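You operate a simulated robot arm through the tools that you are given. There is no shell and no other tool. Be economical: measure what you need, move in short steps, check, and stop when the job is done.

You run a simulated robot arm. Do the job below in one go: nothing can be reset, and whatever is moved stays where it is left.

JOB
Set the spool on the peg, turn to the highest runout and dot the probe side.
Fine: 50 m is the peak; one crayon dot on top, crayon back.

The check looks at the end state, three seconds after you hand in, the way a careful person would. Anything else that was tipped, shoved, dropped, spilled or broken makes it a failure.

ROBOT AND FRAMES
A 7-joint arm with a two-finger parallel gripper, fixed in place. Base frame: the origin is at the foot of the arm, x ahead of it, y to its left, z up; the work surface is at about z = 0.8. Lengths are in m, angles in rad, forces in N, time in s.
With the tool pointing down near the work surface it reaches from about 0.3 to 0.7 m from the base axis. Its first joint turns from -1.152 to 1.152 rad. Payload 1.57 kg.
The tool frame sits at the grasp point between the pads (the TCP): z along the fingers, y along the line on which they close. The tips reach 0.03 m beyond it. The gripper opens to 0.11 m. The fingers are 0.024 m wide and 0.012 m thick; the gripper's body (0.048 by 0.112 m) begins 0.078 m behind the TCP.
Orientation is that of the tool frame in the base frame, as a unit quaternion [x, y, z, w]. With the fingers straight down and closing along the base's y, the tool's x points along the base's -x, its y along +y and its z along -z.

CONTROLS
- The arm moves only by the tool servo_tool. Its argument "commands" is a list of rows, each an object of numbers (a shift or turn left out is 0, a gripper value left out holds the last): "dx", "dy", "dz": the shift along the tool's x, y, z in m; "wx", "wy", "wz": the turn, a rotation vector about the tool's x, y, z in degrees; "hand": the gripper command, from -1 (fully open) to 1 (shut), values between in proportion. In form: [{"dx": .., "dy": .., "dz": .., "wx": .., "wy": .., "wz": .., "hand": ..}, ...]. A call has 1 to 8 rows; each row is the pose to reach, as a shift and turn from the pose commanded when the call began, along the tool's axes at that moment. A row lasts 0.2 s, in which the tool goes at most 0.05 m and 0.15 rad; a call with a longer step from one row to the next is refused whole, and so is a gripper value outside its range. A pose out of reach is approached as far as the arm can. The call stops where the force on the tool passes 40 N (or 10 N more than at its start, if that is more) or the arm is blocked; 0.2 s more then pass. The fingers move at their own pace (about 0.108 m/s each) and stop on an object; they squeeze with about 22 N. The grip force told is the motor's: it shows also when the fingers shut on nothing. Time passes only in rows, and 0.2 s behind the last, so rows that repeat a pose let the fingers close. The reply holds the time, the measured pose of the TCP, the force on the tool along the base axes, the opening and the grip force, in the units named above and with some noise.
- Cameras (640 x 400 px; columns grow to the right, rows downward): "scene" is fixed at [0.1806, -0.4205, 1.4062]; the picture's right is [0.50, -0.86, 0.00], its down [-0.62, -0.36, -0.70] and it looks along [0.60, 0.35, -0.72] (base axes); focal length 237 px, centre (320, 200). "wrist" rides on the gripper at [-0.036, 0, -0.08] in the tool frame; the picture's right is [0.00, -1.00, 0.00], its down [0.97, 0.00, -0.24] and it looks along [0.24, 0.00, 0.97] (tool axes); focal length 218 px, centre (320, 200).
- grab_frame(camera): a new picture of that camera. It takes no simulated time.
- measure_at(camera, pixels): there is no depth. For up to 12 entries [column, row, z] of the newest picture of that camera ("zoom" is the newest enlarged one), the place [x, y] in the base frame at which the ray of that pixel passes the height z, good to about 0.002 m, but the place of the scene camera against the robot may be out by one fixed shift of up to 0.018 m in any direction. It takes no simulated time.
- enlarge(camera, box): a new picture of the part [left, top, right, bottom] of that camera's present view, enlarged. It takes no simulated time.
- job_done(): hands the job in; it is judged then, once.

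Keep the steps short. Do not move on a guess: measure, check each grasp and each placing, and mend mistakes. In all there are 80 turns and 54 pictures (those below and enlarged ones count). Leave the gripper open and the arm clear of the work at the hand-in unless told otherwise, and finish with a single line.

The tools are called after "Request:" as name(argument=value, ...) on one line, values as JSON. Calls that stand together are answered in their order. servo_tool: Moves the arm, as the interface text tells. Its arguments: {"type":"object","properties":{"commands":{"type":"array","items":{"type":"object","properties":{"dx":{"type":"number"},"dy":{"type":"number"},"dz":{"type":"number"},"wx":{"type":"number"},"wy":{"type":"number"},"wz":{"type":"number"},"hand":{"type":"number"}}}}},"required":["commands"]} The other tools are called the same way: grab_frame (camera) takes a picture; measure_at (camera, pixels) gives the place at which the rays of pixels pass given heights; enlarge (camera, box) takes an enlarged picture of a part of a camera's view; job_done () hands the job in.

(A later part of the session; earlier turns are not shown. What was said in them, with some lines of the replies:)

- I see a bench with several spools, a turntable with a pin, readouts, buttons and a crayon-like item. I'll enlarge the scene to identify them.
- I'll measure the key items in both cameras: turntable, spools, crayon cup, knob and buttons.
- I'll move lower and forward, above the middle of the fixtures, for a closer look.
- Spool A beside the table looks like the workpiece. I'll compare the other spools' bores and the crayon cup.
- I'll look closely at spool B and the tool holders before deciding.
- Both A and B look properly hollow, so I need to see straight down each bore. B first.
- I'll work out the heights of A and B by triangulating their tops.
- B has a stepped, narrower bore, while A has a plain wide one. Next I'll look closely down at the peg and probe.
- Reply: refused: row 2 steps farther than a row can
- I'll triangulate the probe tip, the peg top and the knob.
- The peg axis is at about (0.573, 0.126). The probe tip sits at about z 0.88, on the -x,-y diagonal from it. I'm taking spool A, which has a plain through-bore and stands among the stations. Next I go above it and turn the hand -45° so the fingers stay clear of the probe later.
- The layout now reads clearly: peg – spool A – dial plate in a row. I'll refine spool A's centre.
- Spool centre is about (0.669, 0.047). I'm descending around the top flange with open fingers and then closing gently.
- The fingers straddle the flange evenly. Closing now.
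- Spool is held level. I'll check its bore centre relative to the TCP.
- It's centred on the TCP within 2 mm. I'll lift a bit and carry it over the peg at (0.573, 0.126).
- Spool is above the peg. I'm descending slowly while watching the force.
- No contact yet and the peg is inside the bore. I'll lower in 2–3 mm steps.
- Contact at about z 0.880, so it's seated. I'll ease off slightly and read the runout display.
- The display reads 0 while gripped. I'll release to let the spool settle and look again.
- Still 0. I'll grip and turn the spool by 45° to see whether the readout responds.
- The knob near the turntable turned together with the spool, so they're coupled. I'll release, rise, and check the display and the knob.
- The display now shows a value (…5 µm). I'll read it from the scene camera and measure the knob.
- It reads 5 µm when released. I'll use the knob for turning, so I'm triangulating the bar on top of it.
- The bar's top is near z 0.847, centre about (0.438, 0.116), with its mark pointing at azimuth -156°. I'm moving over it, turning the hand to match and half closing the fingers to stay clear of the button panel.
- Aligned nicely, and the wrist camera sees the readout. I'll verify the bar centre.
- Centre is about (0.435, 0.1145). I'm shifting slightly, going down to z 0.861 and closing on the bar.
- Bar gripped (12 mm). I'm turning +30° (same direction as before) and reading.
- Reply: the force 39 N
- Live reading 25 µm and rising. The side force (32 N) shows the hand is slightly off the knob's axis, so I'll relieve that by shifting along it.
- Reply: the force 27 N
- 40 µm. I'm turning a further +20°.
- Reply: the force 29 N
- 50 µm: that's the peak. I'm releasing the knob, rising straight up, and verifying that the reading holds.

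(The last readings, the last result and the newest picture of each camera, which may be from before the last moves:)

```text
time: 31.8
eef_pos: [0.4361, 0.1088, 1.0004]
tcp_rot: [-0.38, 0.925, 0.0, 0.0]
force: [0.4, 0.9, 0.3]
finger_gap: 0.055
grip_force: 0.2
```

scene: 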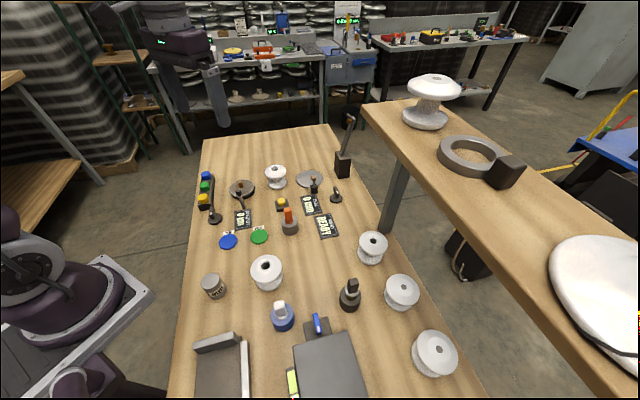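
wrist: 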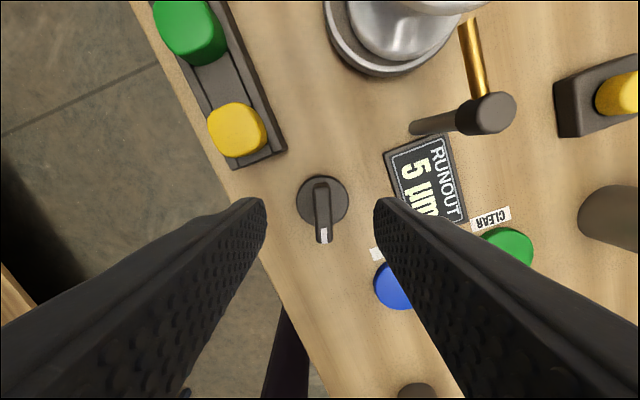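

Moving over the crayon cup with the hand aligned to the bench, to look straight down on it.

Request:
servo_tool(commands=[{"dx": 0.02, "dy": -0.036}, {"dx": 0.041, "dy": -0.072}, {"dx": 0.062, "dy": -0.108}, {"dx": 0.083, "dy": -0.144}, {"dx": 0.104, "dy": -0.18}, {"dx": 0.126, "dy": -0.2185}, {"dx": 0.126, "dy": -0.2185}])

Request:
grab_frame(camera="wrist")

Request:
enlarge(camera="scene", box=[225, 150, 315, 245])

```text
time: 33.4
eef_pos: [0.4974, -0.1356, 1.0009]
tcp_rot: [-0.378, 0.926, 0.0, 0.0]
force: [-0.9, 0.1, 0.3]
finger_gap: 0.0551
grip_force: 0.1
```

```text
13 pictures are left
```

wrist: 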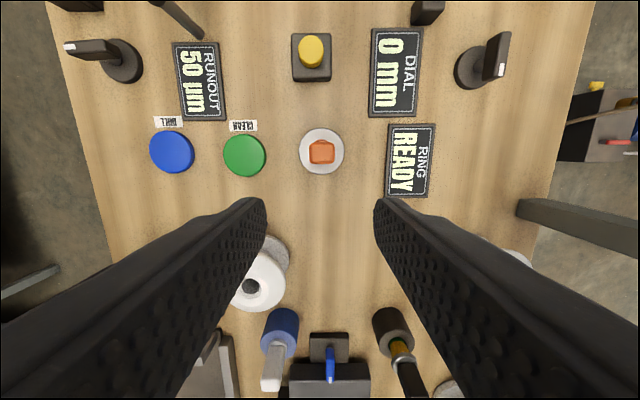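

```text
4.21 times, centred on (270, 198) of scene
```

zoom: 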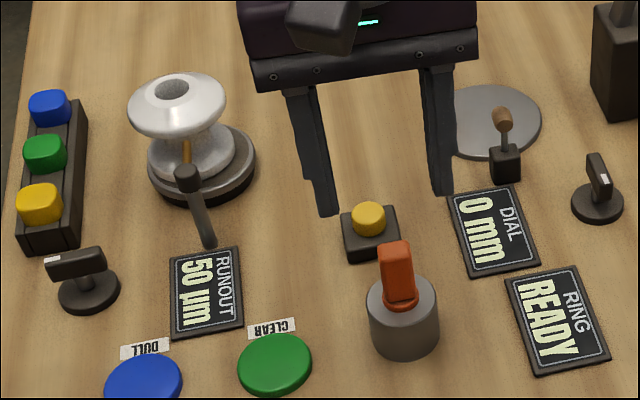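

Reading holds at 50 µm. Now I'll triangulate the crayon's top and size.

Request:
measure_at(camera="wrist", pixels=[[321, 151, 0.86], [321, 151, 0.88], [321, 151, 0.9], [321, 152, 0.83], [310, 151, 0.88], [333, 151, 0.88], [321, 140, 0.88], [321, 162, 0.88]])

Request:
measure_at(camera="scene", pixels=[[287.8, 209.4, 0.86], [287.8, 209.4, 0.88], [287.8, 209.4, 0.9], [287.8, 209.4, 0.92], [289.5, 222.5, 0.83], [289.5, 222.5, 0.85], [289.5, 222.5, 0.87]])

Request:
enlarge(camera="wrist", box=[290, 125, 354, 178])

```text
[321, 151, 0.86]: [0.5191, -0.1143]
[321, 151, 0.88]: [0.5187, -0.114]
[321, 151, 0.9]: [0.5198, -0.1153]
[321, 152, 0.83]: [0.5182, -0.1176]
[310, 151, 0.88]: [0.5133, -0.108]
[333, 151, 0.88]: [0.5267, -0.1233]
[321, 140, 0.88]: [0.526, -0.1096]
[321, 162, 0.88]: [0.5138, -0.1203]
```

```text
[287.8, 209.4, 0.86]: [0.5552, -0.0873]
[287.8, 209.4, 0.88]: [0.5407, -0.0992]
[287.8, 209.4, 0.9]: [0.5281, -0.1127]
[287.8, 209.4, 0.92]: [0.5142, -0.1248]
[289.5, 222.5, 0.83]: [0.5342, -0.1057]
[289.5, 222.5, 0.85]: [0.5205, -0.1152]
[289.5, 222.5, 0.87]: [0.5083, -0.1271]
```

```text
7.55 times, centred on (322, 152) of wrist
```

zoom: 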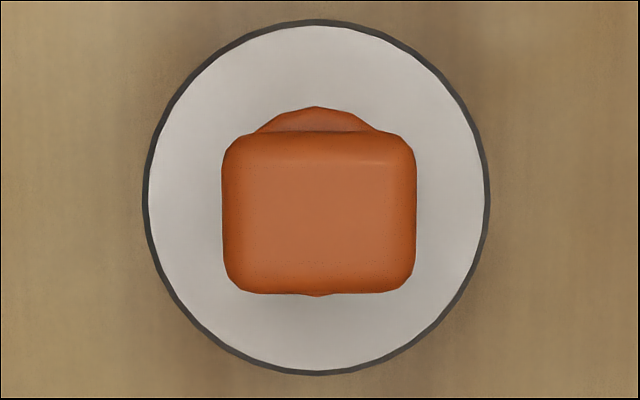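

The crayon handle is about 22×18 mm, with its top near z 0.89 and the cup rim near 0.835. I'm lowering around it and gripping at z 0.870.

Request:
servo_tool(commands=[{"dx": -0.03, "dy": -0.0007}, {"dx": -0.03, "dy": -0.0007, "dz": 0.04}, {"dx": -0.03, "dy": -0.0007, "dz": 0.08}, {"dx": -0.03, "dy": -0.0007, "dz": 0.11}, {"dx": -0.03, "dy": -0.0007, "dz": 0.13}, {"dx": -0.03, "dy": -0.0007, "dz": 0.13}])

Request:
servo_tool(commands=[{"hand": 1}, {"hand": 1}, {"hand": 1}])

```text
time: 34.8
eef_pos: [0.5189, -0.1147, 0.8709]
tcp_rot: [-0.379, 0.925, 0.0, -0.001]
force: [0.6, 0.1, 1.2]
finger_gap: 0.0551
grip_force: 0.1
```

```text
time: 35.6
eef_pos: [0.5214, -0.116, 0.8706]
tcp_rot: [-0.379, 0.926, -0.001, 0.0]
force: [15.1, -16.0, -22.7]
finger_gap: 0.0491
grip_force: 45.2
```

The gap stopped at 49 mm: the tips met the cup, so its rim is higher than estimated. Reopening and rising 18 mm.

Request:
servo_tool(commands=[{"hand": 0}, {"hand": 0}, {"hand": 0, "dz": -0.018}, {"hand": 0, "dz": -0.018}])

Request:
enlarge(camera="scene", box=[255, 180, 325, 245])

```text
time: 36.6
eef_pos: [0.5217, -0.1147, 0.8902]
tcp_rot: [-0.378, 0.926, -0.001, 0.0]
force: [0.5, 0.3, -0.3]
finger_gap: 0.055
grip_force: 0.1
```

```text
6.15 times, centred on (290, 212) of scene
```

zoom: 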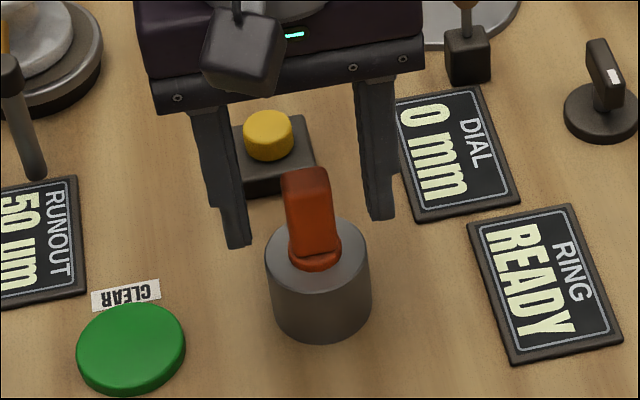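

The cup is still upright, with its rim near z 0.846. I'll grip with tips just above it (TCP 0.881).

Request:
servo_tool(commands=[{"dz": 0.008, "hand": 0}, {"dz": 0.008, "hand": 0.6}, {"dz": 0.008, "hand": 1}, {"dz": 0.008, "hand": 1}, {"dz": 0.008, "hand": 1}])

```text
time: 37.8
eef_pos: [0.5222, -0.1148, 0.8806]
tcp_rot: [-0.379, 0.926, 0.0, 0.0]
force: [-0.2, 1.3, 0.4]
finger_gap: 0.0211
grip_force: 22.2
```

Handle gripped at 21 mm with no side force. I'm lifting 0.10 m straight up and looking at the tip.

Request:
servo_tool(commands=[{"dz": -0.02}, {"dz": -0.05}, {"dz": -0.08}, {"dz": -0.11}, {"dz": -0.11}])

Request:
enlarge(camera="scene", box=[245, 130, 345, 240])

```text
time: 39.0
eef_pos: [0.5227, -0.1109, 0.9926]
tcp_rot: [-0.378, 0.926, -0.001, 0.001]
force: [-0.9, -0.6, -0.3]
finger_gap: 0.0212
grip_force: 22.1
```

```text
3.64 times, centred on (295, 185) of scene
```

zoom: 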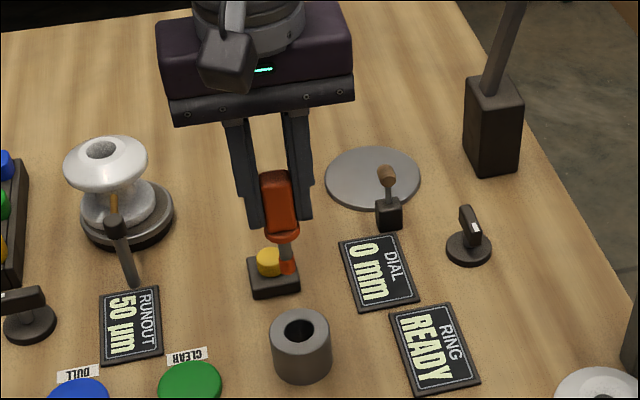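

I hold a crayon with a grey shaft and orange tip, roughly 78 mm below the TCP. I'm moving at height to above the spool's probe side.

Request:
servo_tool(commands=[{"dx": -0.03, "dy": 0.022, "dz": -0.02}, {"dx": -0.066, "dy": 0.05, "dz": -0.03}, {"dx": -0.104, "dy": 0.079, "dz": -0.03}, {"dx": -0.142, "dy": 0.108, "dz": -0.03}, {"dx": -0.178, "dy": 0.1354, "dz": -0.03}, {"dx": -0.178, "dy": 0.1354, "dz": -0.03}])

Request:
grab_frame(camera="wrist")

```text
time: 40.4
eef_pos: [0.5552, 0.112, 1.0184]
tcp_rot: [-0.379, 0.926, 0.0, 0.0]
force: [-0.1, 0.8, -0.5]
finger_gap: 0.0214
grip_force: 22.1
```

```text
8 pictures are left
```

wrist: 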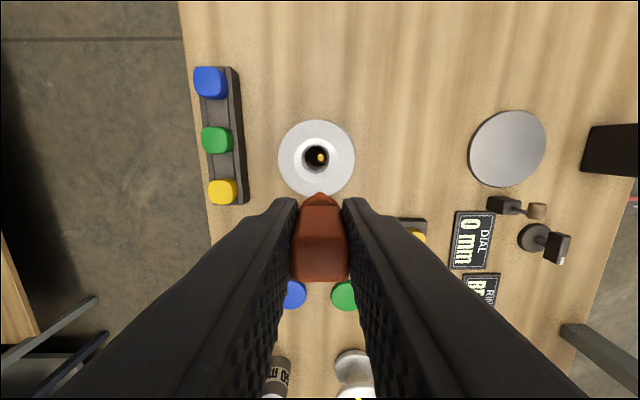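

Request:
measure_at(camera="wrist", pixels=[[316, 157, 0.89], [279, 159, 0.882], [355, 159, 0.882], [317, 120, 0.882], [317, 197, 0.882], [320, 158, 0.855]])

```text
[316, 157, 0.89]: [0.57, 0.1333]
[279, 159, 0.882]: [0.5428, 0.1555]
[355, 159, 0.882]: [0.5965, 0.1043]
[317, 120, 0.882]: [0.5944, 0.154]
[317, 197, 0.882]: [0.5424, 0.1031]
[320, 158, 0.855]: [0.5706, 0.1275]
```

Spool centre is about (0.5695, 0.130), so the dot goes at about (0.551, 0.111) on the flange's probe side. I'm descending to just above it, then by touch.

Request:
servo_tool(commands=[{"dx": 0.002, "dy": 0.001, "dz": 0.015}, {"dx": 0.002, "dy": 0.001, "dz": 0.03}, {"dx": 0.002, "dy": 0.001, "dz": 0.038}, {"dx": 0.002, "dy": 0.001, "dz": 0.038}])

Request:
enlarge(camera="scene", box=[210, 120, 280, 215])

```text
time: 41.4
eef_pos: [0.5537, 0.1088, 0.9811]
tcp_rot: [-0.379, 0.925, 0.0, 0.0]
force: [-0.7, -0.1, -0.4]
finger_gap: 0.0212
grip_force: 22.3
```

```text
4.21 times, centred on (245, 168) of scene
```

zoom: 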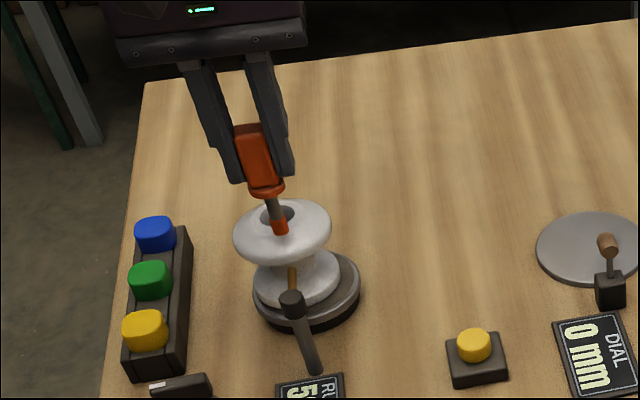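

The tip is above the flange between bore and rim, directly on the probe side. I'm lowering in 1 mm steps and checking force.

Request:
servo_tool(commands=[{"dz": 0.002}, {"dz": 0.004}, {"dz": 0.006}, {"dz": 0.007}, {"dz": 0.008}])

```text
time: 42.6
eef_pos: [0.5509, 0.1069, 0.9745]
tcp_rot: [-0.378, 0.926, 0.0, 0.0]
force: [-0.3, 0.9, -0.6]
finger_gap: 0.021
grip_force: 22.2
```

Request:
servo_tool(commands=[{"dz": 0.001}, {"dz": 0.002}, {"dz": 0.003}, {"dz": 0.004}])

```text
time: 43.6
eef_pos: [0.5514, 0.1079, 0.9692]
tcp_rot: [-0.379, 0.925, 0.0, 0.0]
force: [-0.6, 0.1, -0.6]
finger_gap: 0.021
grip_force: 22.1
```

Request:
servo_tool(commands=[{"dz": 0.001}, {"dz": 0.002}, {"dz": 0.003}])

```text
time: 44.4
eef_pos: [0.5511, 0.1075, 0.9673]
tcp_rot: [-0.379, 0.925, 0.0, 0.0]
force: [-0.1, -0.1, 0.4]
finger_gap: 0.021
grip_force: 21.3
```

Request:
servo_tool(commands=[{"dz": 0.001}, {"dz": 0.002}])

```text
time: 45.0
eef_pos: [0.5512, 0.1068, 0.9651]
tcp_rot: [-0.379, 0.926, 0.0, -0.001]
force: [-0.8, -1.5, 1.7]
finger_gap: 0.0213
grip_force: 22.0
```

Request:
servo_tool(commands=[{"dz": 0.001}, {"dz": 0.001}])

```text
time: 45.6
eef_pos: [0.5514, 0.1072, 0.9638]
tcp_rot: [-0.379, 0.926, -0.001, 0.0]
force: [-2.1, -2.0, 3.0]
finger_gap: 0.0213
grip_force: 22.4
```

Contact is clear (about 4 N). I'm lifting straight off and looking for the dot.

Request:
servo_tool(commands=[{"dz": -0.01}, {"dz": -0.04}, {"dz": -0.055}, {"dz": -0.055, "dx": 0.03}, {"dz": -0.055, "dx": 0.03}])

Request:
enlarge(camera="scene", box=[220, 160, 280, 240])

```text
time: 46.8
eef_pos: [0.5311, 0.085, 1.0209]
tcp_rot: [-0.379, 0.926, 0.0, 0.0]
force: [-0.4, -0.4, -0.2]
finger_gap: 0.0211
grip_force: 21.9
```

```text
5.00 times, centred on (250, 200) of scene
```

zoom: 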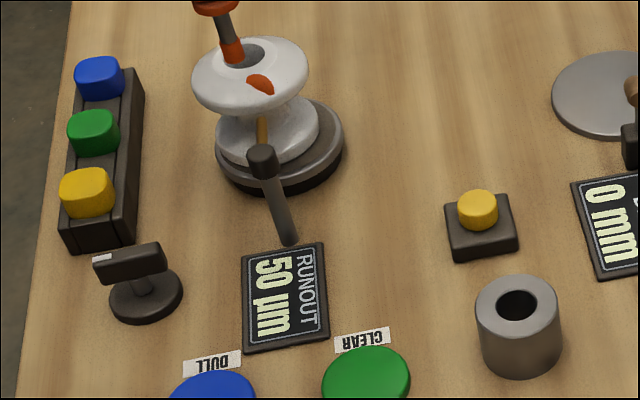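

One dot sits on the probe side and the reading is still 50 µm. I'm carrying the crayon back along the reversed commanded path to above the cup.

Request:
servo_tool(commands=[{"dx": 0.03, "dy": -0.028}, {"dx": 0.06, "dy": -0.056}, {"dx": 0.09, "dy": -0.084}, {"dx": 0.12, "dy": -0.112}, {"dx": 0.146, "dy": -0.1364}, {"dx": 0.146, "dy": -0.1364}, {"dx": 0.146, "dy": -0.1364, "dz": 0.03}, {"dx": 0.146, "dy": -0.1364, "dz": 0.045}])

Request:
enlarge(camera="scene", box=[255, 160, 325, 245])

```text
time: 48.6
eef_pos: [0.5229, -0.1146, 0.9766]
tcp_rot: [-0.379, 0.925, -0.001, 0.0]
force: [-0.3, 0.5, -0.5]
finger_gap: 0.0213
grip_force: 22.6
```

```text
4.71 times, centred on (290, 202) of scene
```

zoom: 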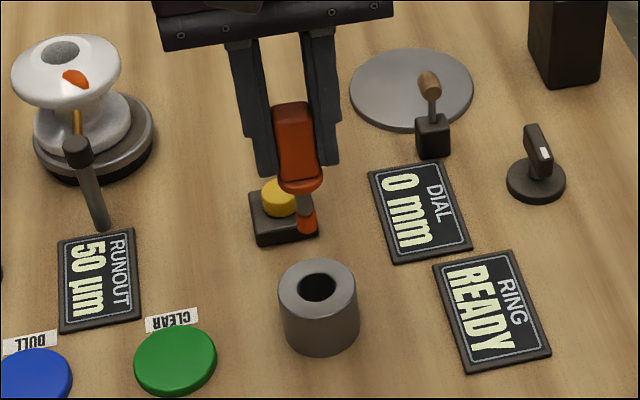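

The crayon hangs straight above the cup. I'm lowering gradually.

Request:
servo_tool(commands=[{"dz": 0.02}, {"dz": 0.035}, {"dz": 0.045}, {"dz": 0.055}, {"dz": 0.065}, {"dz": 0.075}])

```text
time: 50.0
eef_pos: [0.5191, -0.1144, 0.8989]
tcp_rot: [-0.379, 0.926, 0.0, 0.001]
force: [-0.1, -0.7, -0.5]
finger_gap: 0.0212
grip_force: 22.4
```

Request:
servo_tool(commands=[{"dz": 0.005}, {"dz": 0.01}, {"dz": 0.014}, {"dz": 0.017}])

```text
time: 51.0
eef_pos: [0.522, -0.1143, 0.8837]
tcp_rot: [-0.379, 0.925, 0.0, 0.0]
force: [-0.8, -0.2, -0.2]
finger_gap: 0.0215
grip_force: 21.8
```

Request:
servo_tool(commands=[{"dz": 0.001}, {"dz": 0.002}])

Request:
servo_tool(commands=[{"hand": 0}, {"hand": 0}, {"hand": 0}, {"hand": 0, "dz": -0.03}, {"hand": 0, "dz": -0.07}, {"hand": 0, "dz": -0.11}, {"hand": -1, "dz": -0.15}, {"hand": -1, "dz": -0.15, "dx": 0.04}])

Request:
grab_frame(camera="scene")

```text
time: 51.6
eef_pos: [0.5216, -0.1132, 0.8806]
tcp_rot: [-0.378, 0.926, -0.002, 0.001]
force: [-1.3, 0.2, 7.9]
finger_gap: 0.0212
grip_force: 22.2
```

```text
time: 53.4
eef_pos: [0.492, -0.1418, 1.0282]
tcp_rot: [-0.379, 0.925, 0.0, 0.001]
force: [-0.5, 0.3, 0.2]
finger_gap: 0.1102
grip_force: 0.0
```

```text
4 pictures are left
```

scene: 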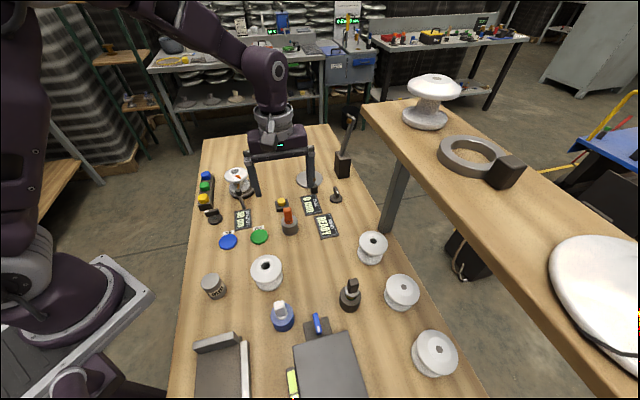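

The crayon is back in its cup and nothing else was disturbed. I'm withdrawing the arm upward and doing a final check.

Request:
servo_tool(commands=[{"dz": -0.04, "hand": -1}, {"dz": -0.08, "dx": 0.02, "hand": -1}, {"dz": -0.12, "dx": 0.04, "hand": -1}, {"dz": -0.15, "dx": 0.05, "hand": -1}, {"dz": -0.15, "dx": 0.05, "hand": -1}])

Request:
enlarge(camera="scene", box=[200, 150, 320, 250])

```text
time: 54.6
eef_pos: [0.458, -0.1787, 1.1798]
tcp_rot: [-0.379, 0.925, 0.0, 0.0]
force: [0.1, 0.3, -0.4]
finger_gap: 0.1099
grip_force: 0.0
```

```text
4.00 times, centred on (260, 200) of scene
```

zoom: 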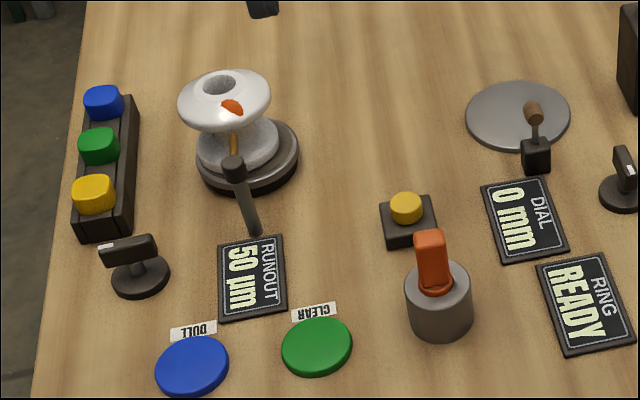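

Everything is in place: the spool is on the peg, the readout shows 50 µm, there's one dot on the probe side, the crayon is in its cup and the gripper is open. Handing in.

Request:
job_done()

```text
The job is handed in.
```

The spool is on the peg at the 50 µm peak, with one crayon dot on top at the probe side, and the crayon is back in its cup.
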